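You operate a simulated robot arm through the tools that you are given. There is no shell and no other tool. Be economical: measure what you need, move in short steps, check, and stop when the job is done.

You run a simulated robot arm. Do the job below in one go: nothing can be reset, and whatever is moved stays where it is left.

Task
Take the green bulb from the top of the short brown bench and leave it in the rl spent. Put the blue bulb from the top of the short brown bench on top of the small beige carton. Fetch the refills carton and set it on the clear cover. Fetch the oil bottle from the top of the short brown bench and stand it in the inside of the large steel tray. Open the dusters drawer, fetch the pin carton and set it inside, then shut the drawer. Fetch the tea tin and set it on the green mat on the dark worktop. Take the white paint tin and leave it on the red notebook. Do these in any order. Set down upright: green bulb, blue bulb, refills carton, oil bottle, pin carton, tea tin, white paint tin.

Only the result counts: the job must be done as asked and must still hold three seconds after the hand-in. Knocking over, shifting, dropping, spilling or breaking anything else fails it. Lids that push on must go on centred and level and be pressed home; caps that screw on are set level and turned clockwise until they are tight.

Robot
A 7-joint arm with a vacuum gripper on a trunk, on a base that drives. Base frame: it is fixed to the floor where the robot stands at the start and does not move with it; the origin is under the middle of the robot, x ahead of it, y to its left, z up; the surface under the hand at the start is at about z = 0.85. Units: m, degrees, N and s.
Its first joint turns from -149.0 to 149.0 degrees. Places, roughly: blue bulb (3x3x6 cm) [0.6, -0.1, 0.9]; clear cover (17x21x2 cm) [0.8, -0.3, 0.9]; dusters drawer [-2.2, -6.8, 0.7]; dusters drawer inside [-2.3, -6.8, 0.7]; green bulb (3x3x6 cm) [0.5, -0.1, 0.9]; green mat on the dark worktop [-2.4, -5.6, 0.9]; inside of the large steel tray (30x20 cm) [0.58, -1.92, 0.86]; oil bottle [0.75, 0, 1]; pin carton [-2.5, -6.25, 1]; red notebook [-2.25, -5.25, 1]; refills carton [0.75, -0.5, 1]; small beige carton [0.25, -4.5, 1]; spent (20x20 cm) [-2.48, -1.24, 0.12]; tea tin [-2.5, -6.5, 1]; white paint tin [-2.25, -5.75, 1]. Payload 1.06 kg.
Tool frame: the origin (TCP) lies in the middle of the cups' lips, and z points out of the cups. The gripper has 1 cup of 0.024 m across, covering 0.024 by 0.024 m (tool x, y); the bellows give 0.008 m. With the vacuum on, a cup seals on a smooth face that it is pressed against (1 to 4 N); it does not hold porous or soft things. The pull reaches 23 N.
Orientation is told as [roll, pitch, yaw] about the base's x, y, z axes, in that order, counted from this pose: with the cups facing straight down, the tool's x points along the base's -x, its y along +y and its z along -z.

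Tools
- The arm moves only by the tool nudge_tool. Its argument "commands" is a list of rows, each a list of 7 numbers: the vacuum: 1 switches it on, 0 off, then the shift along the base's x, y, z in cm, then the turn, a rotation vector about the base's x, y, z in degrees. In form: [[vacuum, dx, dy, dz, ax, ay, az], ...]. A call has 1 to 8 rows; each row is the pose to reach, as a shift and turn from the pose commanded when the call began. Each row takes 0.2 s and may step no farther than 0.05 m and 8.6 degrees from the row before; otherwise, or with a gripper value out of range, the whole call is refused. A pose out of reach is approached as far as the arm can. The call stops where the force on the tool passes 40 N (or 10 N more than at its start, if that is more) or the arm is blocked; 0.2 s more then pass. The pull builds up within a second once a cup has sealed. Time passes only in rows, and 0.2 s behind the last, so rows that repeat a pose give it time. It gives the time, the measured TCP pose, the force on the tool (base axes) and the pull of the vacuum at its end, in the units of the frame above (readings bear some noise), with the torque about the TCP (base axes, N m) and any sound that the robot's microphone picked up.
- Cameras (640 x 400 px; columns grow to the right, rows downward): "scene" is now at [0.0327, 0.1422, 1.6129]; the picture's right is [-0.32, -0.95, 0.00], its down [-0.56, 0.19, -0.80] and it looks along [0.76, -0.25, -0.59] (base axes); focal length 276 px, centre (320, 200). "wrist" rides on the gripper at [0.078, 0.019, -0.096] in the tool frame; the picture's right is [-0.24, 0.97, 0.00], its down [-0.71, -0.17, -0.69] and it looks along [-0.67, -0.16, 0.73] (tool axes); focal length 243 px, centre (320, 200). There is no depth. A picture from a camera that has moved, and an enlarged one, comes with that camera's place and axes in the base frame and with its lens. The place of the scene camera against the robot may be out by one fixed shift of up to 0.018 m in any direction.
- camera(camera): a new picture of that camera. The clock stands still meanwhile.
- move_column(by): slides the trunk up (or, below 0, down) by that many m; the arm and the scene camera ride with it, the base frame stays. It gives what a move gives, with no picture.
- drive_base(legs): drives the robot by 1 to 6 legs, each [ahead, turn to the left] in m and degrees, along the robot's own axes; the way and the turn of a leg run together, so that a leg with both is an arc; at most 1.5 m and 180 degrees a leg. The arm and the cameras ride along, it lands a little off, and it stops where it bumps. It gives what a move gives.
- pan_tilt(pan, tilt): turns the head with the scene camera to pan (to the left, within 155 degrees either way) and tilt (down, from -29 to 69), counted from straight ahead of the robot. It gives what a move gives.
- enlarge(camera, box): a new picture of the part [left, top, right, bottom] of that camera's present view, enlarged. The clock stands still meanwhile.
- close_job(): hands the job in; it is judged then, once.

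Go step by step. Nothing tells you exact positions but the pictures and the camera data: compare them with the known pose of the tool, close in by small moves and look again before you grip or let go. The budget is 483 turns and 220 pictures, counting those below and the enlarged ones. Unless the task says otherwise, let go and move clear before handing in, and close with one line.

The tools are called after ">>>" by a JSON object that holds its "method" and its "body". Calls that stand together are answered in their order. nudge_tool: Moves the arm, as the interface text tells. Its arguments: {"type":"object","properties":{"commands":{"type":"array","items":{"type":"array","items":{"type":"number"}}}},"required":["commands"]} The other tools are called the same way: move_column (by) slides the trunk up or down; drive_base (legs) drives the base; pan_tilt (pan, tilt) turns the head that bears the scene camera; camera (camera) takes a picture; enlarge (camera, box) takes an enlarged picture of a part of a camera's view; close_job () hands the job in.

At the start:

```text
time: 0.0
position: [0.7098, -0.3308, 1.14]
ee_rot: [-0.1, 0.0, 0.0]
force: [0.3, -1.2, -1.5]
moment: [0.01, -0.01, -0.01]
pull: 0.1
trunk travel left (down, up): [-0.65, 0.06]
robot x, y, heading: [-0.0015, -0.0003, 0.0]
head pan, tilt: [-18.4, 36.5]
```

scene: 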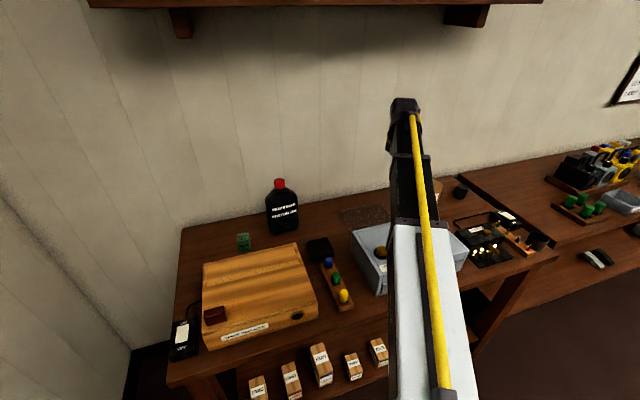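
wrist: 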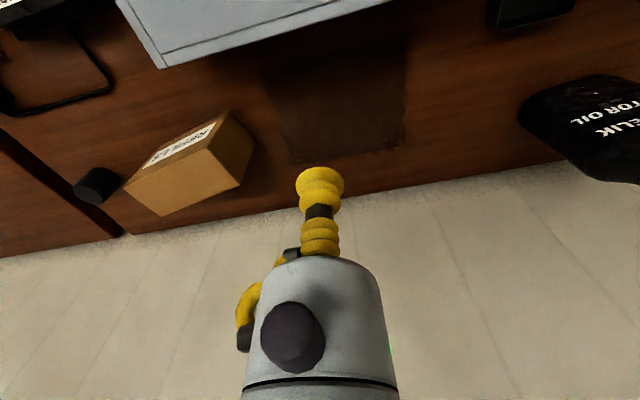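

I see the short brown bench with bulbs in a holder, the oil bottle, and the refills carton behind the arm. I take a closer look at the bench first.

>>> {"method": "enlarge", "body": {"camera": "scene", "box": [160, 160, 400, 310]}}

>>> {"method": "enlarge", "body": {"camera": "scene", "box": [400, 100, 640, 280]}}

>>> {"method": "enlarge", "body": {"camera": "wrist", "box": [0, 0, 640, 280]}}

```text
2.67 times, centred on (280, 235) of scene
camera zoom: at [0.0327, 0.1422, 1.6129], right [-0.32, -0.95, 0.0], down [-0.56, 0.19, -0.8], along [0.76, -0.25, -0.59], focal length 736 px, centre (427, 107)
```

zoom: 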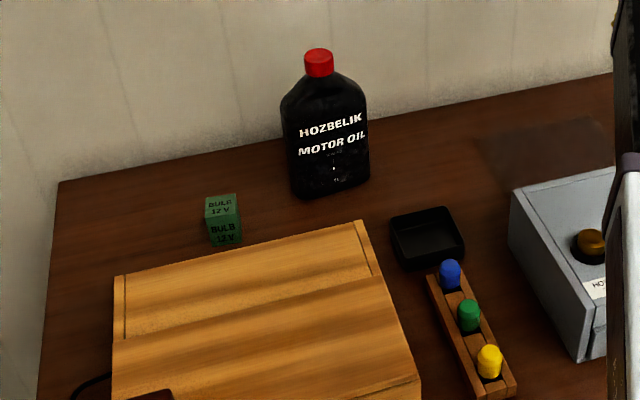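

```text
2.22 times, centred on (520, 190) of scene
camera zoom: at [0.0327, 0.1422, 1.6129], right [-0.32, -0.95, 0.0], down [-0.56, 0.19, -0.8], along [0.76, -0.25, -0.59], focal length 614 px, centre (-124, 222)
```

zoom: 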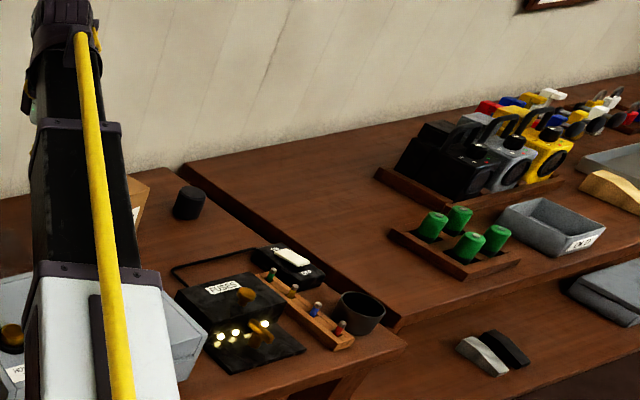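

```text
1.00 times, centred on (320, 140) of wrist (not enlarged: the box is as wide or as high as the picture)
camera zoom: at [0.6303, -0.3132, 1.236], right [0.24, 0.97, 0.0], down [0.71, -0.17, 0.69], along [0.67, -0.16, -0.73], focal length 243 px, centre (320, 260)
```

zoom: 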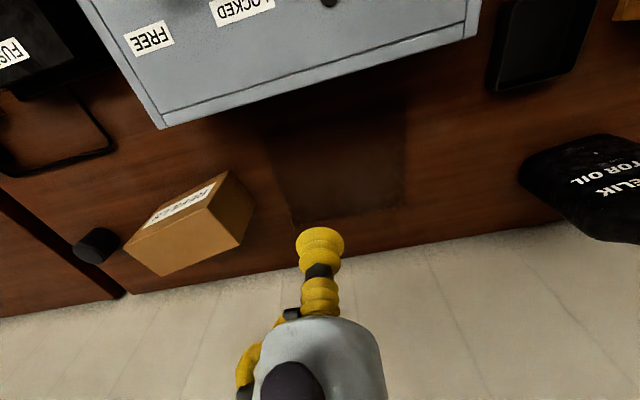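

The carton, a clear plate beside the box and the oil bottle are visible. I zoom on the refills carton and the clear cover.

>>> {"method": "enlarge", "body": {"camera": "wrist", "box": [60, 60, 300, 240]}}

>>> {"method": "nudge_tool", "body": {"commands": [[0, -3, -4, 2, 0, 0, 0], [0, -5, -8, 4, 0, 0, 0], [0, -7, -12, 6, 0, 0, 0]]}}

>>> {"method": "camera", "body": {"camera": "wrist"}}

>>> {"method": "camera", "body": {"camera": "scene"}}

```text
2.22 times, centred on (180, 150) of wrist
camera zoom: at [0.6303, -0.3132, 1.236], right [0.24, 0.97, 0.0], down [0.71, -0.17, 0.69], along [0.67, -0.16, -0.73], focal length 539 px, centre (631, 311)
```

zoom: 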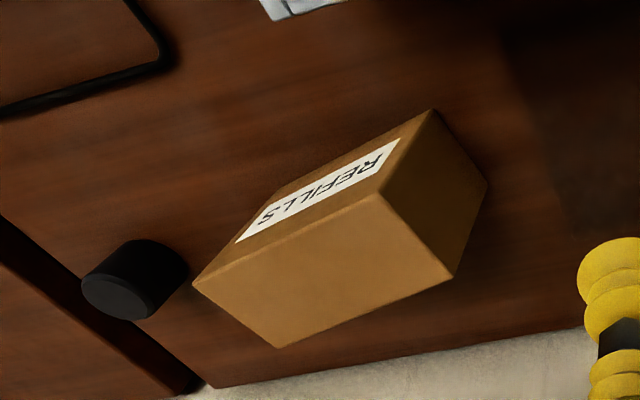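

```text
refused: row 1 steps farther than a row can; nothing moved
```

```text
213 pictures are left
camera wrist: at [0.6303, -0.3132, 1.236], right [0.24, 0.97, 0.0], down [0.71, -0.17, 0.69], along [0.67, -0.16, -0.73], focal length 243 px, centre (320, 200)
```

wrist: 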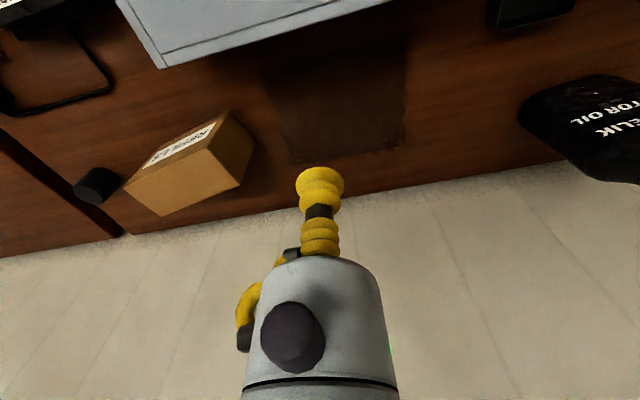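

```text
212 pictures are left
camera scene: at [0.0327, 0.1422, 1.6129], right [-0.32, -0.95, 0.0], down [-0.56, 0.19, -0.8], along [0.76, -0.25, -0.59], focal length 276 px, centre (320, 200)
```

scene: 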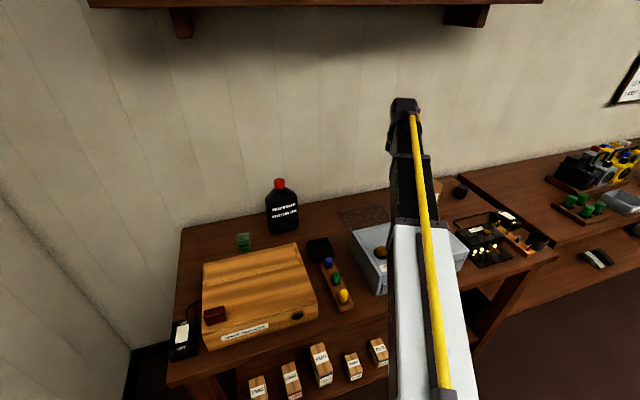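

The carton's top centre computes to about (0.805, -0.564, 0.963), and the cover's to about (0.80, -0.316). I move above the carton and check.

>>> {"method": "nudge_tool", "body": {"commands": [[0, 1.5, -3.9, 0, 0, 0, 0], [0, 3, -7.8, 0, 0, 0, 0], [0, 4.5, -11.7, 0, 0, 0, 0], [0, 6, -15.6, 0, 0, 0, 0], [0, 7.5, -19.5, -2, 0, 0, 0], [0, 9.5, -23.3, -4, 0, 0, 0], [0, 9.5, -23.3, -8, 0, 0, 0], [0, 9.5, -23.3, -8, 0, 0, 0]]}}

>>> {"method": "camera", "body": {"camera": "wrist"}}

>>> {"method": "camera", "body": {"camera": "scene"}}

```text
time: 1.8
position: [0.8003, -0.5615, 1.0606]
ee_rot: [-0.1, 0.0, 0.0]
force: [0.8, -0.2, 0.4]
moment: [-0.01, 0.05, -0.02]
pull: 0.1
trunk travel left (down, up): [-0.65, 0.06]
robot x, y, heading: [0.0034, 0.0003, -0.2]
head pan, tilt: [-18.4, 36.5]
```

```text
211 pictures are left
camera wrist: at [0.7232, -0.5439, 1.1553], right [0.24, 0.97, 0.0], down [0.71, -0.17, 0.68], along [0.67, -0.16, -0.73], focal length 243 px, centre (320, 200)
```

wrist: 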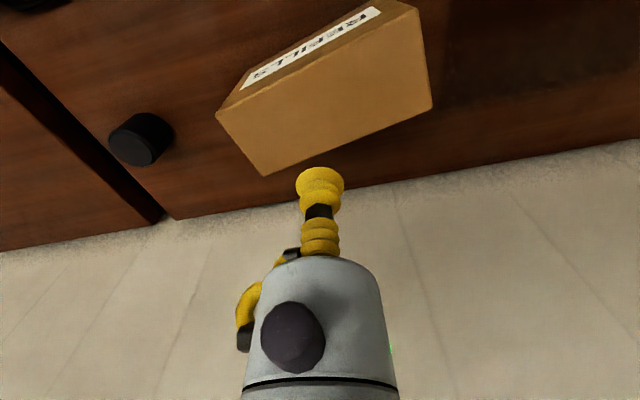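

```text
210 pictures are left
camera scene: at [0.0328, 0.1422, 1.6129], right [-0.32, -0.95, 0.0], down [-0.56, 0.19, -0.8], along [0.76, -0.25, -0.59], focal length 276 px, centre (320, 200)
```

scene: 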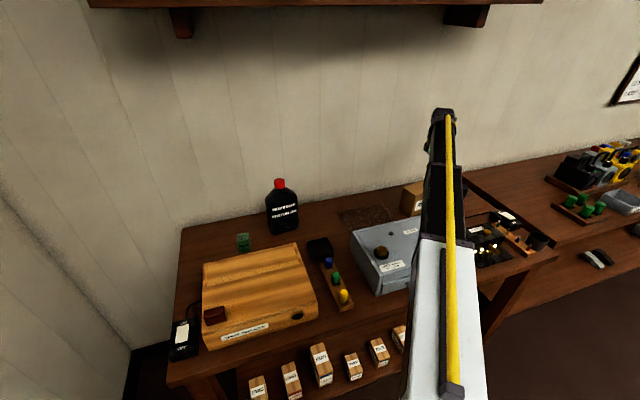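

The measured pose is consistent with the carton's top centre at (0.802, -0.561). I descend with vacuum on until contact.

>>> {"method": "nudge_tool", "body": {"commands": [[1, 0, 0, -4, 0, 0, 0], [1, 0, 0, -7.5, 0, 0, 0], [1, 0, 0, -9, 0, 0, 0], [1, 0, 0, -9.6, 0, 0, 0], [1, 0, 0, -9.6, 0, 0, 0]]}}

```text
time: 3.0
position: [0.8027, -0.5639, 0.9689]
ee_rot: [-0.1, -0.1, 0.0]
force: [5.3, -3.0, 16.3]
moment: [0.02, 0.04, -0.02]
pull: 22.6
trunk travel left (down, up): [-0.65, 0.06]
robot x, y, heading: [0.0001, -0.0021, 0.1]
head pan, tilt: [-18.4, 36.5]
```

It sealed with a full pull. I lift the carton and carry it over the clear cover.

>>> {"method": "nudge_tool", "body": {"commands": [[1, 0, 0, 2, 0, 0, 0], [1, 0, 0, 5, 0, 0, 0], [1, 0, 0, 9, 0, 0, 0], [1, 0, 0, 9, 0, 0, 0]]}}

>>> {"method": "nudge_tool", "body": {"commands": [[1, 0, 3.5, 0, 0, 0, 0], [1, 0, 8, 0, 0, 0, 0], [1, 0, 12.5, 0, 0, 0, 0], [1, 0, 17, 0, 0, 0, 0], [1, 0, 21, 0, 0, 0, 0], [1, 0, 24, 0, 0, 0, 0], [1, 0, 24.6, 0, 0, 0, 0], [1, 0, 24.6, 0, 0, 0, 0]]}}

>>> {"method": "camera", "body": {"camera": "wrist"}}

>>> {"method": "enlarge", "body": {"camera": "scene", "box": [320, 130, 480, 230]}}

```text
time: 4.0
position: [0.8031, -0.5664, 1.0543]
ee_rot: [0.0, 0.0, 0.0]
force: [0.0, -0.1, -2.8]
moment: [-0.01, 0.0, -0.02]
pull: 22.6
trunk travel left (down, up): [-0.65, 0.06]
robot x, y, heading: [0.002, 0.0016, -0.2]
head pan, tilt: [-18.4, 36.5]
```

```text
time: 5.8
position: [0.8046, -0.3204, 1.0566]
ee_rot: [0.0, 0.1, 0.1]
force: [0.0, -0.8, -4.3]
moment: [-0.03, -0.01, 0.01]
pull: 22.7
trunk travel left (down, up): [-0.65, 0.06]
robot x, y, heading: [0.0001, -0.0044, 0.4]
head pan, tilt: [-18.4, 36.5]
```

```text
209 pictures are left
camera wrist: at [0.7253, -0.3012, 1.1507], right [0.24, 0.97, 0.0], down [0.71, -0.17, 0.68], along [0.67, -0.16, -0.73], focal length 243 px, centre (320, 200)
```

wrist: 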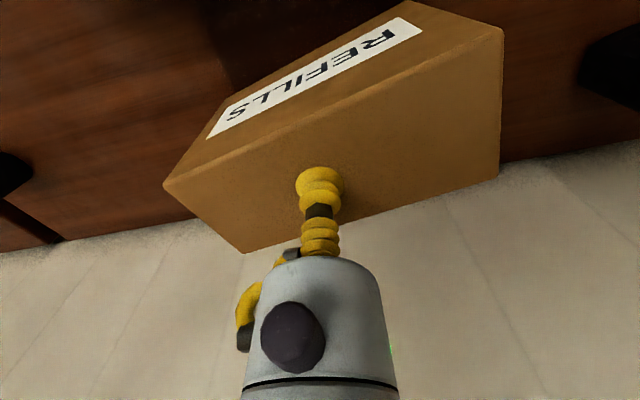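

```text
4.00 times, centred on (400, 180) of scene
camera zoom: at [0.0331, 0.142, 1.6129], right [-0.32, -0.95, 0.0], down [-0.56, 0.19, -0.8], along [0.76, -0.25, -0.59], focal length 1104 px, centre (0, 280)
```

zoom: 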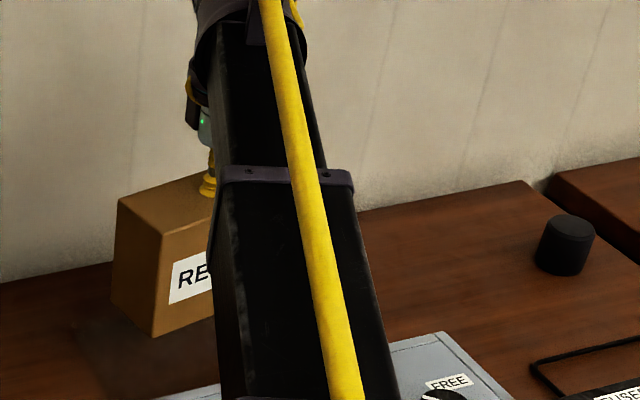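

The carton hangs level above the cover. I lower it in small steps until contact shows.

>>> {"method": "nudge_tool", "body": {"commands": [[1, 0, 0, -3, 0, 0, 0], [1, 0, 0, -5, 0, 0, 0], [1, 0, 0, -6, 0, 0, 0], [1, 0, 0, -6.5, 0, 0, 0], [1, 0, 0, -6.5, 0, 0, 0]]}}

>>> {"method": "enlarge", "body": {"camera": "scene", "box": [320, 130, 480, 230]}}

```text
time: 7.0
position: [0.8034, -0.3193, 0.9895]
ee_rot: [0.0, 0.0, 0.0]
force: [-0.2, -0.2, -4.0]
moment: [0.0, -0.02, -0.02]
pull: 23.6
trunk travel left (down, up): [-0.65, 0.06]
robot x, y, heading: [-0.0011, -0.0, -0.2]
head pan, tilt: [-18.4, 36.5]
```

```text
4.00 times, centred on (400, 180) of scene
camera zoom: at [0.0331, 0.1421, 1.6129], right [-0.32, -0.95, 0.0], down [-0.56, 0.19, -0.8], along [0.76, -0.25, -0.59], focal length 1104 px, centre (0, 280)
```

zoom: 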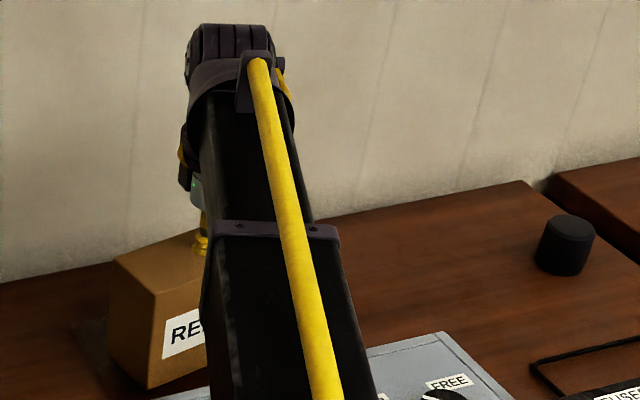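

>>> {"method": "nudge_tool", "body": {"commands": [[1, 0, 0, -0.5, 0, 0, 0], [1, 0, 0, -1, 0, 0, 0], [1, 0, 0, -1, 0, 0, 0]]}}

```text
time: 7.8
position: [0.8038, -0.3192, 0.9808]
ee_rot: [-0.1, -0.1, 0.0]
force: [4.0, -1.9, 13.1]
moment: [0.03, 0.04, 0.03]
pull: 22.9
trunk travel left (down, up): [-0.65, 0.06]
robot x, y, heading: [0.0, -0.0026, 0.1]
head pan, tilt: [-18.4, 36.5]
```

Contact is firm, so I let go and back off, then check.

>>> {"method": "nudge_tool", "body": {"commands": [[1, 0, 0, 0.4, 0, 0, 0], [0, 0, 0, 0.4, 0, 0, 0], [0, 0, 0, 0.4, 0, 0, 0], [0, 0, 0, 0.4, 0, 0, 0], [0, 0, 0, 2, 0, 0, 0], [0, 0, 0, 6, 0, 0, 0], [0, 0, 0, 10, 0, 0, 0], [0, 0, 0, 14, 0, 0, 0]]}}

>>> {"method": "nudge_tool", "body": {"commands": [[0, -4, 0, 3, 0, 0, 0], [0, -8, 0, 6, 0, 0, 0], [0, -12, 0, 9, 0, 0, 0], [0, -16, 0, 12, 0, 0, 0]]}}

>>> {"method": "camera", "body": {"camera": "wrist"}}

```text
time: 9.6
position: [0.8029, -0.3189, 1.1191]
ee_rot: [0.0, 0.0, -0.1]
force: [1.2, -0.4, 0.1]
moment: [0.0, -0.02, 0.03]
pull: 0.0
trunk travel left (down, up): [-0.65, 0.06]
robot x, y, heading: [-0.0024, 0.0, -0.1]
head pan, tilt: [-18.4, 36.5]
```

```text
time: 10.6
position: [0.639, -0.3173, 1.2387]
ee_rot: [0.1, -0.1, 0.1]
force: [-1.0, 1.1, -0.5]
moment: [0.0, 0.01, -0.04]
pull: 0.1
trunk travel left (down, up): [-0.65, 0.06]
robot x, y, heading: [-0.0002, -0.0028, 0.1]
head pan, tilt: [-18.4, 36.5]
```

```text
206 pictures are left
camera wrist: at [0.561, -0.2985, 1.3338], right [0.24, 0.97, 0.0], down [0.71, -0.17, 0.68], along [0.67, -0.16, -0.73], focal length 243 px, centre (320, 200)
```

wrist: 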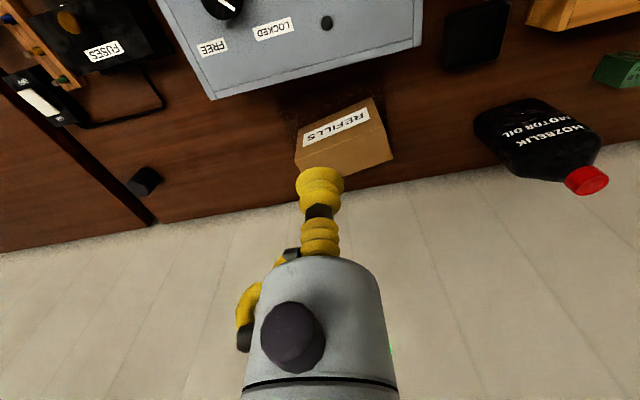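

>>> {"method": "enlarge", "body": {"camera": "wrist", "box": [220, 50, 460, 200]}}

```text
2.67 times, centred on (340, 125) of wrist
camera zoom: at [0.561, -0.2985, 1.3338], right [0.24, 0.97, 0.0], down [0.71, -0.17, 0.68], along [0.67, -0.16, -0.73], focal length 647 px, centre (267, 400)
```

zoom: 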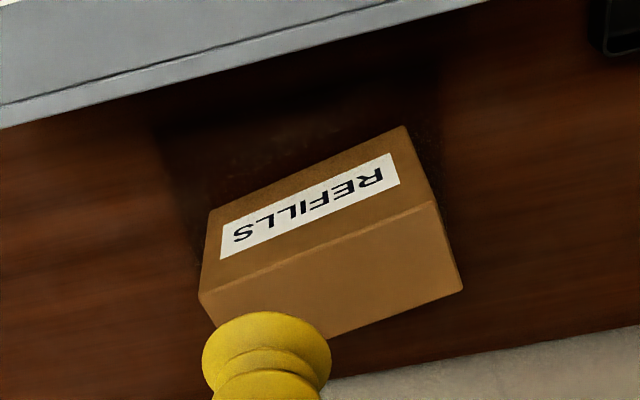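

The carton stands flat on the clear cover. Next is the oil bottle: I move the hand near it to fix the cap's position.

>>> {"method": "nudge_tool", "body": {"commands": [[0, 0, 4.5, 1, 0, 0, 0], [0, 0, 9, 2, 0, 0, 0], [0, 0, 13.5, 3, 0, 0, 0], [0, 0, 18, 3, 0, 0, 0], [0, 0, 22.5, 3, 0, 0, 0], [0, 0, 27, 3, 0, 0, 0], [0, 0, 31, 3, 0, 0, 0], [0, 0, 31, 3, 0, 0, 0]]}}

>>> {"method": "camera", "body": {"camera": "wrist"}}

>>> {"method": "camera", "body": {"camera": "scene"}}

```text
time: 11.0
position: [0.6438, -0.2817, 1.2471]
ee_rot: [-0.3, -0.6, 0.5]
force: [3.2, 1.2, -3.4]
moment: [-0.26, 0.05, -0.24]
pull: 0.0
trunk travel left (down, up): [-0.65, 0.06]
robot x, y, heading: [0.0001, 0.0002, -0.0]
head pan, tilt: [-18.4, 36.5]
stopped in row 2: the force on the tool passed its limit at 58 N (the readings are from after the stop); the commanded pose is now the measured one
```

```text
204 pictures are left
camera wrist: at [0.5631, -0.2634, 1.3412], right [0.23, 0.97, 0.0], down [0.7, -0.16, 0.69], along [0.67, -0.16, -0.72], focal length 243 px, centre (320, 200)
```

wrist: 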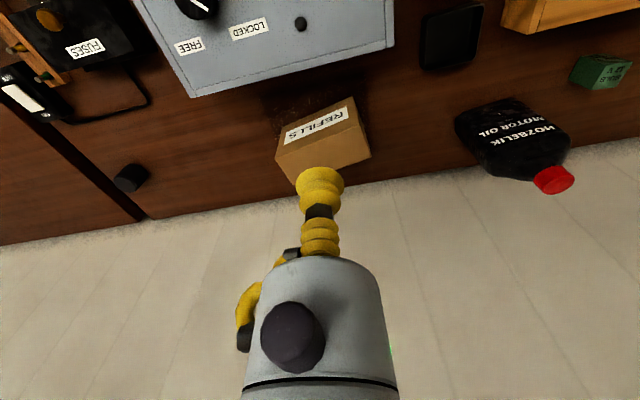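

```text
203 pictures are left
camera scene: at [0.033, 0.1409, 1.613], right [-0.31, -0.95, 0.0], down [-0.56, 0.19, -0.8], along [0.76, -0.25, -0.59], focal length 276 px, centre (320, 200)
```

scene: 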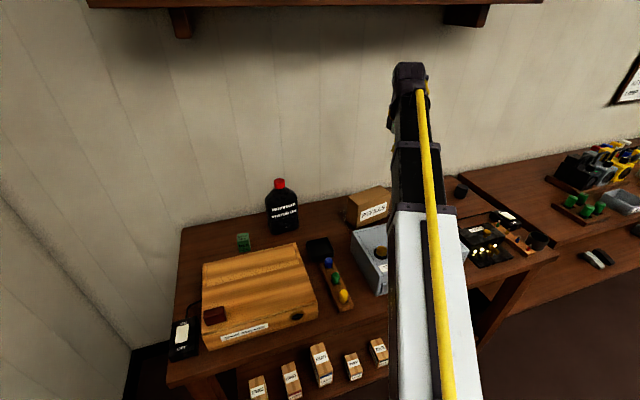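

The move stopped early on a force spike although nothing visible is near the hand. I retry slowly in a small step without going up.

>>> {"method": "nudge_tool", "body": {"commands": [[0, 0, 0, 0, 0, 0, 0], [0, 0, 1, 0, 0, 0, 0], [0, 0, 2.5, 0, 0, 0, 0], [0, 0, 4.5, 0, 0, 0, 0], [0, 0, 7, 0, 0, 0, 0]]}}

```text
time: 11.9
position: [0.6433, -0.2572, 1.2472]
ee_rot: [-0.5, -0.9, 0.6]
force: [5.1, 1.1, -8.5]
moment: [-0.39, 0.01, -0.24]
pull: 0.0
trunk travel left (down, up): [-0.65, 0.06]
robot x, y, heading: [0.0014, -0.0015, -0.1]
head pan, tilt: [-18.4, 36.5]
stopped in row 4: the force on the tool passed its limit at 45 N (the readings are from after the stop); the commanded pose is now the measured one
```

Residual force points to something above pressing down. I look up with the head.

>>> {"method": "pan_tilt", "body": {"pan": -18.4, "tilt": 8}}

>>> {"method": "camera", "body": {"camera": "scene"}}

```text
time: 12.8
position: [0.6434, -0.2561, 1.2469]
ee_rot: [-0.4, -0.9, 0.7]
force: [6.3, -2.6, -15.7]
moment: [-0.08, -0.47, 0.07]
pull: 0.1
trunk travel left (down, up): [-0.65, 0.06]
robot x, y, heading: [-0.0003, -0.0025, 0.1]
head pan, tilt: [-18.4, 8.0]
```

```text
202 pictures are left
camera scene: at [0.0379, 0.1405, 1.6585], right [-0.32, -0.95, 0.0], down [-0.13, 0.04, -0.99], along [0.94, -0.31, -0.14], focal length 276 px, centre (320, 200)
```

scene: 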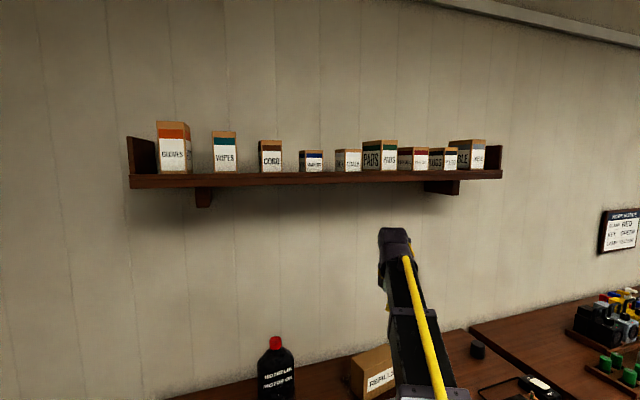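

The shelf is well clear, so the upper arm is likely folding against the robot's own head mast. I back off, lower and extend the arm, then try moving left again.

>>> {"method": "nudge_tool", "body": {"commands": [[0, 0, -2, 0, 0, 0, 0], [0, 0, -4, -2, 0.5, 0.9, -0.7], [0, 2, -4, -6, 0.5, 0.9, -0.7], [0, 4, -4, -9, 0.5, 0.9, -0.7], [0, 4, -4, -9, 0.5, 0.9, -0.7]]}}

>>> {"method": "nudge_tool", "body": {"commands": [[0, 0, 2, 0, 0, 0, 0], [0, 0, 4, 0, 0, 0, 0], [0, 0, 7, 0, 0, 0, 0], [0, 0, 10, 0, 0, 0, 0], [0, 0, 13, 0, 0, 0, 0], [0, 0, 15, 0, 0, 0, 0]]}}

```text
time: 14.0
position: [0.6833, -0.2963, 1.1552]
ee_rot: [0.1, 0.1, 0.0]
force: [-0.4, -0.4, 0.6]
moment: [0.01, 0.0, 0.04]
pull: 0.0
trunk travel left (down, up): [-0.65, 0.06]
robot x, y, heading: [0.002, 0.0014, 0.1]
head pan, tilt: [-18.4, 8.0]
```

```text
time: 15.4
position: [0.6826, -0.147, 1.1573]
ee_rot: [0.1, 0.2, 0.0]
force: [-0.2, -0.7, 0.0]
moment: [-0.02, 0.01, 0.0]
pull: 0.1
trunk travel left (down, up): [-0.65, 0.06]
robot x, y, heading: [-0.0002, 0.0029, 0.1]
head pan, tilt: [-18.4, 8.0]
```

Lower, the way is free. I look at the bottle from here.

>>> {"method": "camera", "body": {"camera": "wrist"}}

>>> {"method": "pan_tilt", "body": {"pan": -10, "tilt": 40}}

>>> {"method": "camera", "body": {"camera": "scene"}}

```text
201 pictures are left
camera wrist: at [0.6046, -0.1282, 1.2527], right [0.23, 0.97, 0.0], down [0.71, -0.17, 0.68], along [0.66, -0.16, -0.73], focal length 243 px, centre (320, 200)
```

wrist: 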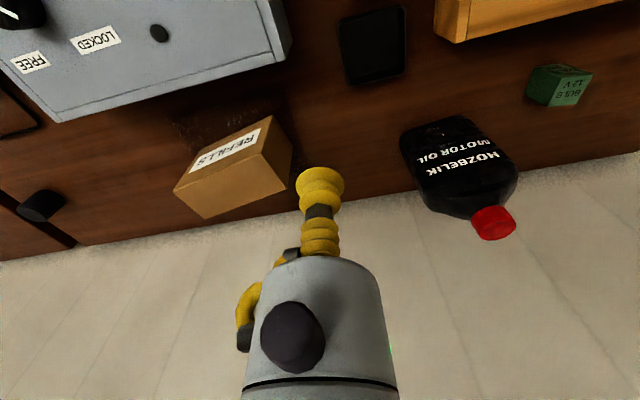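

```text
time: 16.4
position: [0.6819, -0.1469, 1.1578]
ee_rot: [0.0, 0.1, 0.0]
force: [0.5, -0.2, -0.1]
moment: [-0.03, -0.02, -0.01]
pull: 0.1
trunk travel left (down, up): [-0.65, 0.06]
robot x, y, heading: [-0.0004, 0.0011, -0.1]
head pan, tilt: [-10.0, 40.0]
```

```text
200 pictures are left
camera scene: at [0.0337, 0.1549, 1.6077], right [-0.17, -0.98, 0.0], down [-0.63, 0.11, -0.77], along [0.75, -0.13, -0.64], focal length 276 px, centre (320, 200)
```

scene: 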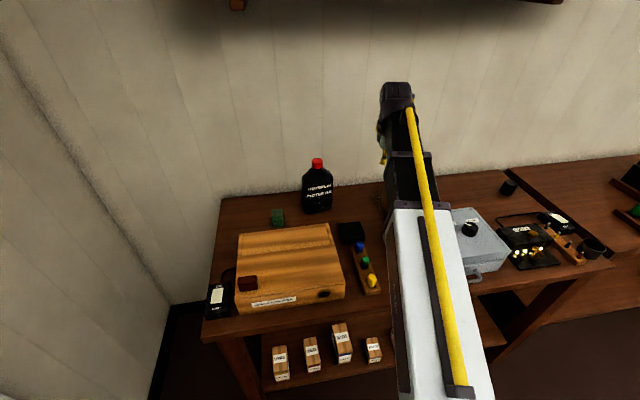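

Triangulation puts the cap top at about (0.861, 0.022, 1.066). I move closer above it and look again.

>>> {"method": "nudge_tool", "body": {"commands": [[0, 2, 4, 0, 0, 0, 0], [0, 5, 7, 0, 0, 0, 0], [0, 8, 10, 0, 0, 0, 0], [0, 11, 13, 0, 0, 0, 0], [0, 14, 15, 0, 0, 0, 0], [0, 15, 16, 0, 0, 0, 0], [0, 15, 16, 0, 0, 0, 0]]}}

>>> {"method": "camera", "body": {"camera": "wrist"}}

```text
time: 18.0
position: [0.8332, 0.0131, 1.1577]
ee_rot: [0.1, 0.0, 0.0]
force: [0.1, 1.5, -1.0]
moment: [-0.03, -0.01, -0.01]
pull: 0.1
trunk travel left (down, up): [-0.65, 0.06]
robot x, y, heading: [0.0014, -0.0032, 0.3]
head pan, tilt: [-10.0, 40.0]
```

```text
199 pictures are left
camera wrist: at [0.7547, 0.0315, 1.2537], right [0.23, 0.97, 0.0], down [0.71, -0.17, 0.68], along [0.66, -0.16, -0.73], focal length 243 px, centre (320, 200)
```

wrist: 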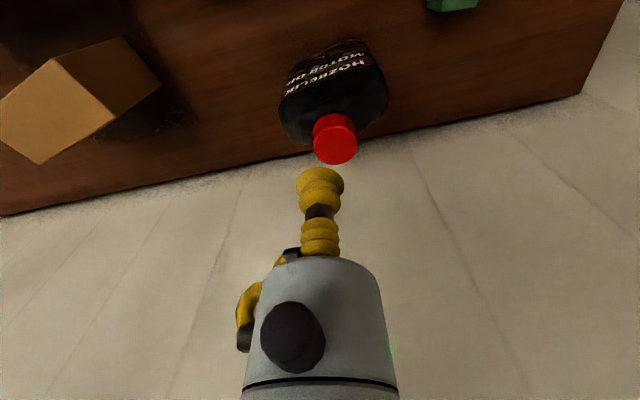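

The cap top centre is about (0.863, 0.019). I align and descend with the vacuum on.

>>> {"method": "nudge_tool", "body": {"commands": [[1, 3, 0.6, 0, 0, 0, 0], [1, 3, 0.6, -4, 0, 0, 0], [1, 3, 0.6, -7, 0, 0, 0], [1, 3, 0.6, -8.3, 0, 0, 0], [1, 3, 0.6, -8.8, 0, 0, 0], [1, 3, 0.6, -8.8, 0, 0, 0]]}}

```text
time: 19.4
position: [0.8618, 0.0196, 1.071]
ee_rot: [0.2, 0.0, 0.1]
force: [2.3, 1.2, 17.6]
moment: [-0.03, -0.04, -0.05]
pull: 23.0
trunk travel left (down, up): [-0.65, 0.06]
robot x, y, heading: [-0.0, 0.0009, 0.2]
head pan, tilt: [-10.0, 40.0]
```

Sealed on the cap. I lift it gently and read the weight.

>>> {"method": "nudge_tool", "body": {"commands": [[1, 0, 0, 1, 0, 0, 0], [1, 0, 0, 2.5, 0, 0, 0], [1, 0, 0, 5, 0, 0, 0], [1, 0, 0, 8, 0, 0, 0], [1, 0, 0, 8, 0, 0, 0]]}}

>>> {"method": "pan_tilt", "body": {"pan": -60, "tilt": 35}}

>>> {"method": "camera", "body": {"camera": "scene"}}

```text
time: 20.6
position: [0.8641, 0.0184, 1.1478]
ee_rot: [0.1, 0.2, 0.1]
force: [-0.7, -0.1, -8.4]
moment: [0.04, 0.01, -0.03]
pull: 22.7
trunk travel left (down, up): [-0.65, 0.06]
robot x, y, heading: [-0.0016, -0.002, 0.1]
head pan, tilt: [-10.0, 40.0]
```

```text
time: 21.7
position: [0.8643, 0.0175, 1.1476]
ee_rot: [0.1, 0.2, 0.1]
force: [-1.3, -0.6, -10.0]
moment: [0.02, 0.02, -0.01]
pull: 23.0
trunk travel left (down, up): [-0.65, 0.06]
robot x, y, heading: [-0.002, 0.0014, 0.3]
head pan, tilt: [-60.0, 35.0]
```

```text
198 pictures are left
camera scene: at [-0.0049, 0.0936, 1.6151], right [-0.87, -0.5, 0.0], down [-0.29, 0.5, -0.82], along [0.41, -0.71, -0.57], focal length 276 px, centre (320, 200)
```

scene: 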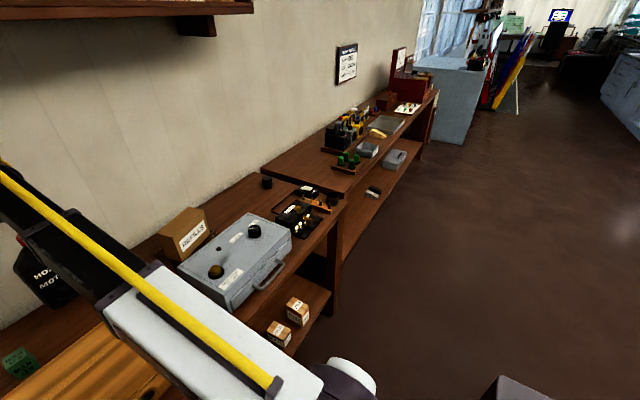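

The bottle weighs about 0.9 kg and hangs well. I raise the column and arm for clearance, then look behind the robot before driving.

>>> {"method": "move_column", "body": {"by": 0.05}}

>>> {"method": "nudge_tool", "body": {"commands": [[1, 0, 0, 1.5, 0, 0, 0], [1, 0, 0, 3, 0, 0, 0], [1, 0, 0, 4, 0, 0, 0], [1, 0, 0, 4, 0, 0, 0]]}}

>>> {"method": "pan_tilt", "body": {"pan": -150, "tilt": 30}}

>>> {"method": "camera", "body": {"camera": "scene"}}

>>> {"method": "pan_tilt", "body": {"pan": -95, "tilt": 25}}

>>> {"method": "camera", "body": {"camera": "scene"}}

```text
time: 22.7
position: [0.8649, 0.0186, 1.1985]
ee_rot: [0.1, 0.1, 0.1]
force: [0.6, -0.4, -9.0]
moment: [0.03, -0.03, -0.03]
pull: 23.2
trunk travel left (down, up): [-0.7, 0.01]
robot x, y, heading: [0.0007, -0.0055, 0.0]
head pan, tilt: [-60.0, 35.0]
```

```text
time: 23.7
position: [0.8643, 0.0188, 1.2401]
ee_rot: [0.1, 0.3, 0.0]
force: [0.1, 0.3, -9.5]
moment: [0.03, -0.01, 0.02]
pull: 23.0
trunk travel left (down, up): [-0.7, 0.01]
robot x, y, heading: [-0.0006, -0.0004, 0.2]
head pan, tilt: [-60.0, 35.0]
```

```text
time: 25.3
position: [0.8651, 0.0184, 1.2402]
ee_rot: [0.1, 0.2, 0.1]
force: [0.0, 0.1, -9.7]
moment: [0.02, 0.0, 0.02]
pull: 22.8
trunk travel left (down, up): [-0.7, 0.01]
robot x, y, heading: [-0.002, 0.0006, 0.0]
head pan, tilt: [-150.0, 30.0]
```

```text
197 pictures are left
camera scene: at [-0.1272, 0.1245, 1.673], right [-0.5, 0.87, 0.0], down [0.43, 0.25, -0.87], along [-0.75, -0.43, -0.5], focal length 276 px, centre (320, 200)
```

scene: 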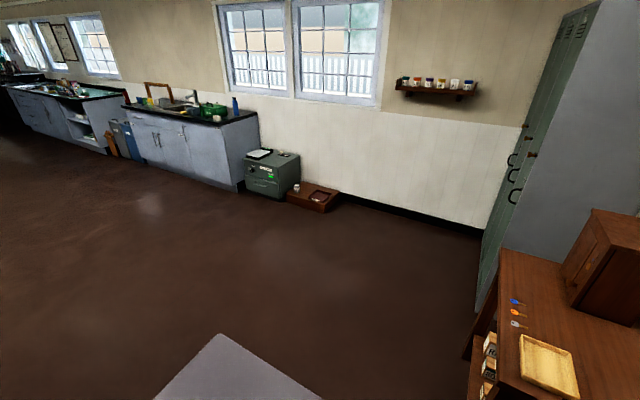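

```text
time: 26.6
position: [0.8649, 0.0187, 1.2387]
ee_rot: [0.1, 0.2, 0.1]
force: [-0.4, 0.1, -8.5]
moment: [0.01, -0.02, -0.01]
pull: 23.1
trunk travel left (down, up): [-0.7, 0.01]
robot x, y, heading: [-0.0018, 0.0004, -0.2]
head pan, tilt: [-95.0, 25.0]
```

```text
196 pictures are left
camera scene: at [-0.057, 0.078, 1.6809], right [-1.0, 0.09, 0.0], down [0.04, 0.42, -0.91], along [-0.08, -0.9, -0.42], focal length 276 px, centre (320, 200)
```

scene: 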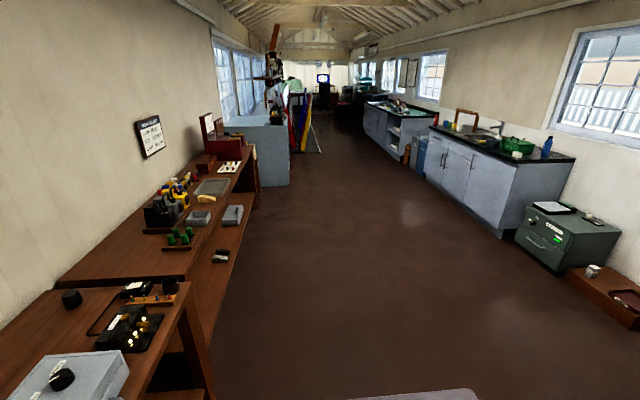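

The floor is open. I back off from the bench, turn right and drive down alongside the second bench, then face it.

>>> {"method": "drive_base", "body": {"legs": [[-0.6, 0]]}}

>>> {"method": "drive_base", "body": {"legs": [[0, -90], [1.0, 0], [0.9, 0], [0, 90]]}}

>>> {"method": "pan_tilt", "body": {"pan": -15, "tilt": 38}}

>>> {"method": "camera", "body": {"camera": "scene"}}

```text
time: 30.0
position: [0.2576, 0.0173, 1.2382]
ee_rot: [0.2, 0.2, 0.0]
force: [-0.7, 0.4, -8.3]
moment: [0.05, -0.01, 0.02]
pull: 22.8
trunk travel left (down, up): [-0.7, 0.01]
robot x, y, heading: [-0.6086, 0.0, -0.0]
head pan, tilt: [-95.0, 25.0]
```

```text
time: 47.0
position: [0.2947, -1.8466, 1.2397]
ee_rot: [0.1, 0.2, 1.0]
force: [-0.1, -0.3, -9.6]
moment: [-0.01, -0.02, 0.0]
pull: 23.0
trunk travel left (down, up): [-0.7, 0.01]
robot x, y, heading: [-0.5715, -1.8806, 0.9]
head pan, tilt: [-95.0, 25.0]
```

```text
time: 48.5
position: [0.2935, -1.8459, 1.2395]
ee_rot: [0.2, 0.2, 1.0]
force: [0.4, 0.7, -9.1]
moment: [0.03, 0.02, 0.01]
pull: 23.0
trunk travel left (down, up): [-0.7, 0.01]
robot x, y, heading: [-0.5695, -1.8783, 0.9]
head pan, tilt: [-15.0, 38.0]
```

```text
195 pictures are left
camera scene: at [-0.5393, -1.7311, 1.6605], right [-0.24, -0.97, 0.0], down [-0.6, 0.15, -0.79], along [0.76, -0.19, -0.62], focal length 276 px, centre (320, 200)
```

scene: 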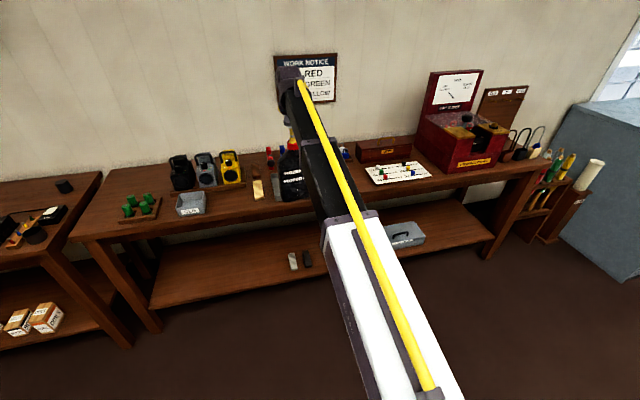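

The arm hides the tray in this view, so I look with the wrist camera.

>>> {"method": "camera", "body": {"camera": "wrist"}}

>>> {"method": "enlarge", "body": {"camera": "scene", "box": [160, 100, 450, 260]}}

```text
194 pictures are left
camera wrist: at [0.2143, -1.8292, 1.3347], right [0.22, 0.98, 0.0], down [0.71, -0.16, 0.68], along [0.67, -0.15, -0.73], focal length 243 px, centre (320, 200)
```

wrist: 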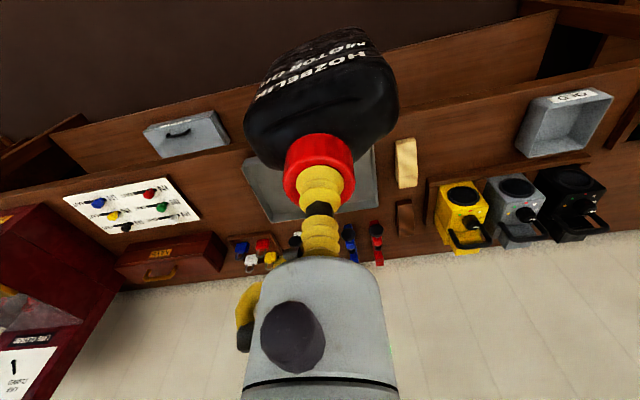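

```text
2.21 times, centred on (305, 180) of scene
camera zoom: at [-0.5393, -1.7311, 1.6605], right [-0.24, -0.97, 0.0], down [-0.6, 0.15, -0.79], along [0.76, -0.19, -0.62], focal length 609 px, centre (353, 244)
```

zoom: 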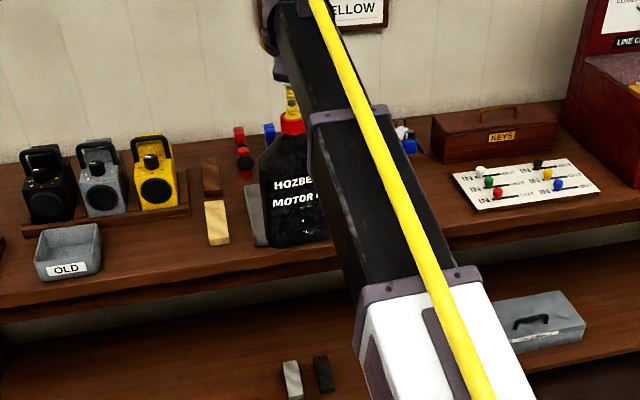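

The tray spans about x 0.49–0.70 and y -2.08 to -1.775. I shift the arm right, then drive up so the bottle is over the tray centre.

>>> {"method": "nudge_tool", "body": {"commands": [[1, 0, -2, 0, 0, 0, 0], [1, 0, -4.5, 0, 0, 0, 0], [1, 0, -7, 0, 0, 0, 0], [1, 0, -8, 0, 0, 0, 0], [1, 0, -8, 0, 0, 0, 0]]}}

>>> {"method": "drive_base", "body": {"legs": [[0.28, -0.9]]}}

>>> {"method": "camera", "body": {"camera": "wrist"}}

>>> {"method": "camera", "body": {"camera": "scene"}}

```text
time: 49.7
position: [0.2917, -1.9266, 1.2403]
ee_rot: [0.0, 0.2, 1.0]
force: [-0.3, -0.2, -8.5]
moment: [0.0, 0.01, -0.02]
pull: 23.3
trunk travel left (down, up): [-0.7, 0.01]
robot x, y, heading: [-0.5734, -1.8752, 0.9]
head pan, tilt: [-15.0, 38.0]
```

```text
time: 51.7
position: [0.5768, -1.9382, 1.2375]
ee_rot: [0.1, 0.1, 0.0]
force: [-0.2, -0.8, -9.2]
moment: [0.0, 0.01, -0.01]
pull: 22.3
trunk travel left (down, up): [-0.7, 0.01]
robot x, y, heading: [-0.2842, -1.8757, -0.2]
head pan, tilt: [-15.0, 38.0]
```

```text
192 pictures are left
camera wrist: at [0.5002, -1.9198, 1.3346], right [0.23, 0.97, 0.0], down [0.71, -0.17, 0.68], along [0.66, -0.16, -0.73], focal length 243 px, centre (320, 200)
```

wrist: 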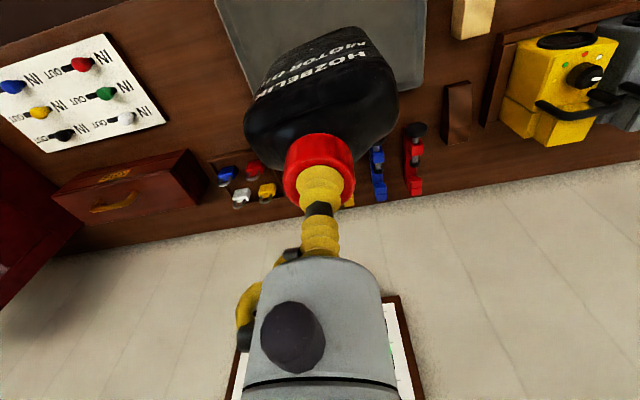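

```text
191 pictures are left
camera scene: at [-0.2496, -1.7295, 1.6605], right [-0.26, -0.97, 0.0], down [-0.6, 0.16, -0.79], along [0.76, -0.2, -0.62], focal length 276 px, centre (320, 200)
```

scene: 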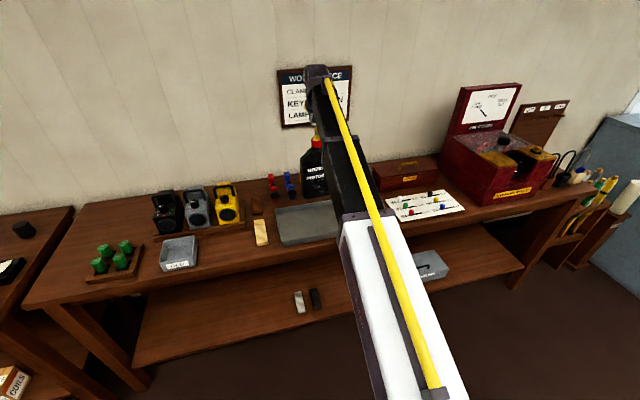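

The tray position is confirmed with its centre near (0.60, -1.928). I align and lower the bottle.

>>> {"method": "nudge_tool", "body": {"commands": [[1, 1.8, 1, 0, 0, 0, 0], [1, 1.8, 1, -3, 0, 0, 0], [1, 1.8, 1, -6, 0, 0, 0], [1, 1.8, 1, -9, 0, 0, 0], [1, 1.8, 1, -12, 0, 0, 0], [1, 1.8, 1, -14, 0, 0, 0], [1, 1.8, 1, -14, 0, 0, 0]]}}

>>> {"method": "camera", "body": {"camera": "wrist"}}

>>> {"method": "enlarge", "body": {"camera": "scene", "box": [230, 120, 390, 260]}}

```text
time: 53.3
position: [0.5953, -1.9265, 1.0997]
ee_rot: [0.1, 0.2, -0.1]
force: [0.2, -0.6, -9.7]
moment: [0.0, 0.02, 0.01]
pull: 22.7
trunk travel left (down, up): [-0.7, 0.01]
robot x, y, heading: [-0.2828, -1.877, 0.0]
head pan, tilt: [-15.0, 38.0]
```

```text
190 pictures are left
camera wrist: at [0.5172, -1.9085, 1.1949], right [0.23, 0.97, 0.0], down [0.71, -0.17, 0.68], along [0.66, -0.16, -0.73], focal length 243 px, centre (320, 200)
```

wrist: 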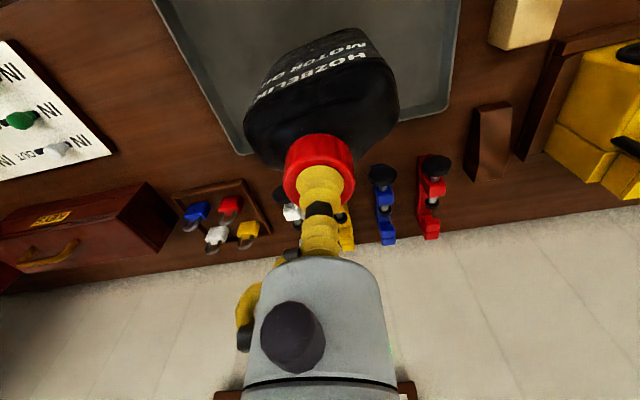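

```text
2.86 times, centred on (310, 190) of scene
camera zoom: at [-0.2502, -1.7294, 1.6606], right [-0.26, -0.97, 0.0], down [-0.6, 0.16, -0.79], along [0.76, -0.2, -0.62], focal length 789 px, centre (349, 229)
```

zoom: 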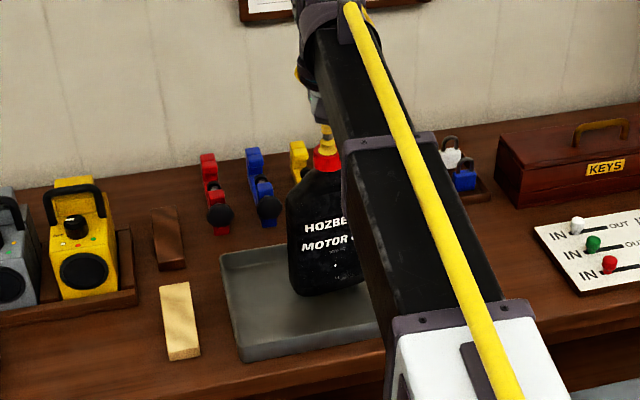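

The bottle is over the tray; I lower it the last bit until it bears.

>>> {"method": "nudge_tool", "body": {"commands": [[1, -0.7, 0, -0.8, 0, 0, 0], [1, -0.7, 0, -1.4, 0, 0, 0], [1, -0.7, 0, -1.8, 0, 0, 0], [1, -0.7, 0, -1.8, 0, 0, 0]]}}

```text
time: 54.3
position: [0.5883, -1.9289, 1.0802]
ee_rot: [0.1, 0.1, 0.0]
force: [-0.1, 0.1, -9.1]
moment: [-0.01, 0.0, -0.02]
pull: 23.1
trunk travel left (down, up): [-0.7, 0.01]
robot x, y, heading: [-0.2822, -1.8772, -0.1]
head pan, tilt: [-15.0, 38.0]
```

>>> {"method": "nudge_tool", "body": {"commands": [[1, 0, 0, -0.4, 0, 0, 0], [1, 0, 0, -0.8, 0, 0, 0], [1, 0, 0, -0.8, 0, 0, 0]]}}

```text
time: 55.1
position: [0.5872, -1.9285, 1.0768]
ee_rot: [0.1, 0.0, 0.0]
force: [3.3, 2.1, 17.3]
moment: [-0.04, -0.03, 0.03]
pull: 23.1
trunk travel left (down, up): [-0.7, 0.01]
robot x, y, heading: [-0.29, -1.8754, 0.0]
head pan, tilt: [-15.0, 38.0]
```

It bears on the tray floor. I release and lift away, then check.

>>> {"method": "nudge_tool", "body": {"commands": [[1, 0, 0, 0.3, 0, 0, 0], [0, 0, 0, 0.3, 0, 0, 0], [0, 0, 0, 0.3, 0, 0, 0], [0, 0, 0, 0.4, 0, 0, 0], [0, 0, 0, 2, 0, 0, 0], [0, 0, 0, 6, 0, 0, 0], [0, 0, 0, 10, 0, 0, 0], [0, 0, 0, 10, 0, 0, 0]]}}

>>> {"method": "camera", "body": {"camera": "wrist"}}

```text
time: 56.9
position: [0.5888, -1.9307, 1.1719]
ee_rot: [0.1, 0.2, 0.0]
force: [-0.5, 0.7, 0.1]
moment: [0.02, -0.01, 0.0]
pull: 0.0
trunk travel left (down, up): [-0.7, 0.01]
robot x, y, heading: [-0.2895, -1.88, -0.1]
head pan, tilt: [-15.0, 38.0]
```

```text
188 pictures are left
camera wrist: at [0.5105, -1.9119, 1.2693], right [0.23, 0.97, 0.0], down [0.71, -0.17, 0.68], along [0.66, -0.16, -0.73], focal length 243 px, centre (320, 200)
```

wrist: 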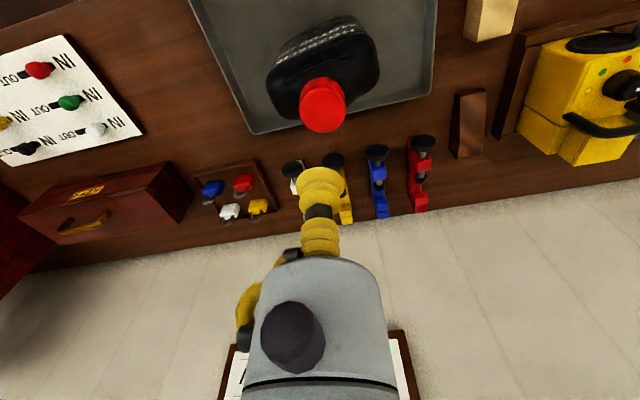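

The bottle stands in the tray. I drive back to the first bench for the bulbs.

>>> {"method": "drive_base", "body": {"legs": [[-0.35, 0], [0, 90], [1.0, 0], [0.78, 0], [0, -90]]}}

>>> {"method": "pan_tilt", "body": {"pan": -5, "tilt": 45}}

>>> {"method": "camera", "body": {"camera": "wrist"}}

>>> {"method": "camera", "body": {"camera": "scene"}}

```text
time: 75.5
position: [0.198, -0.1452, 1.173]
ee_rot: [0.0, 0.1, 0.8]
force: [-0.1, -0.6, 0.3]
moment: [-0.03, -0.01, 0.0]
pull: 0.1
trunk travel left (down, up): [-0.7, 0.01]
robot x, y, heading: [-0.6772, -0.105, 0.6]
head pan, tilt: [-15.0, 38.0]
```

```text
time: 76.2
position: [0.1961, -0.1472, 1.1715]
ee_rot: [0.1, 0.2, 0.8]
force: [0.4, -0.1, -0.1]
moment: [-0.05, -0.02, 0.03]
pull: 0.1
trunk travel left (down, up): [-0.7, 0.01]
robot x, y, heading: [-0.6783, -0.1016, 0.5]
head pan, tilt: [-5.0, 45.0]
```

```text
187 pictures are left
camera wrist: at [0.1183, -0.129, 1.2689], right [0.22, 0.97, 0.0], down [0.71, -0.16, 0.68], along [0.67, -0.15, -0.73], focal length 243 px, centre (320, 200)
```

wrist: 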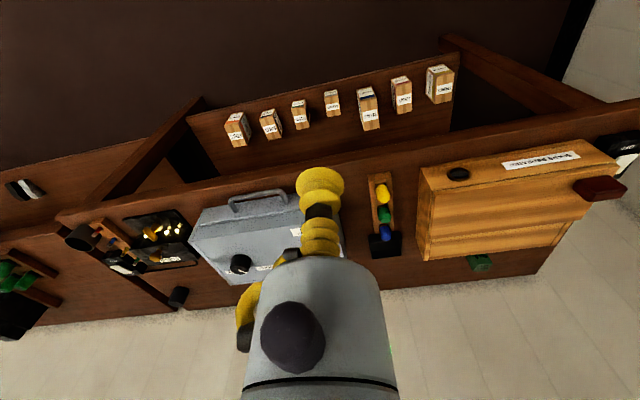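

```text
186 pictures are left
camera scene: at [-0.6484, 0.0591, 1.6504], right [-0.08, -1.0, 0.0], down [-0.7, 0.05, -0.71], along [0.71, -0.05, -0.71], focal length 276 px, centre (320, 200)
```

scene: 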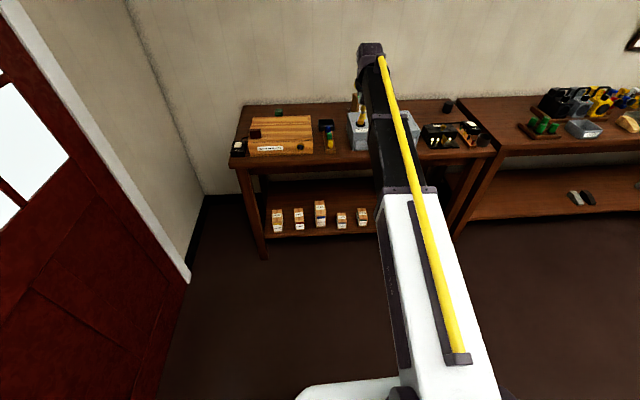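

The bulbs sit in their holder at roughly (0.5–0.57, -0.08). I drive closer and look straight at them.

>>> {"method": "drive_base", "body": {"legs": [[0.5, -0.5]]}}

>>> {"method": "nudge_tool", "body": {"commands": [[0, -4, 1, 0, 0, 0, 0], [0, -8, 2, 0, 0, 0, 0], [0, -12, 3, 0, 0, 0, 0], [0, -16, 4, -3, 0, 0, 0], [0, -18, 4, -6, 0, 0, 0], [0, -18, 4, -6, 0, 0, 0]]}}

>>> {"method": "camera", "body": {"camera": "wrist"}}

```text
time: 79.1
position: [0.6882, -0.1588, 1.1732]
ee_rot: [0.1, 0.2, -0.3]
force: [0.4, -0.3, 0.6]
moment: [-0.02, 0.0, 0.0]
pull: 0.1
trunk travel left (down, up): [-0.7, 0.01]
robot x, y, heading: [-0.1771, -0.1007, -0.6]
head pan, tilt: [-5.0, 45.0]
```

```text
refused: row 4 steps farther than a row can; nothing moved
```

```text
185 pictures are left
camera wrist: at [0.6103, -0.1408, 1.2687], right [0.24, 0.97, 0.0], down [0.71, -0.17, 0.68], along [0.66, -0.16, -0.73], focal length 243 px, centre (320, 200)
```

wrist: 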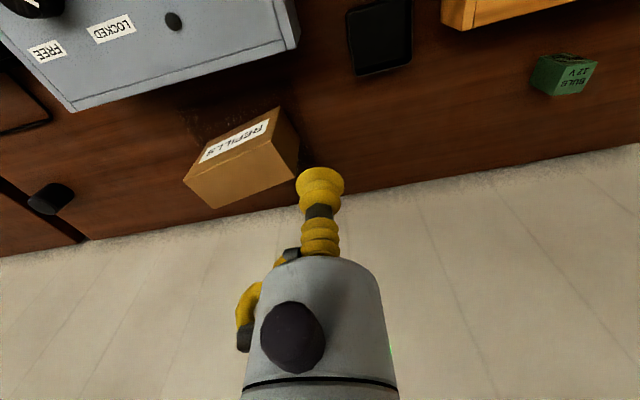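

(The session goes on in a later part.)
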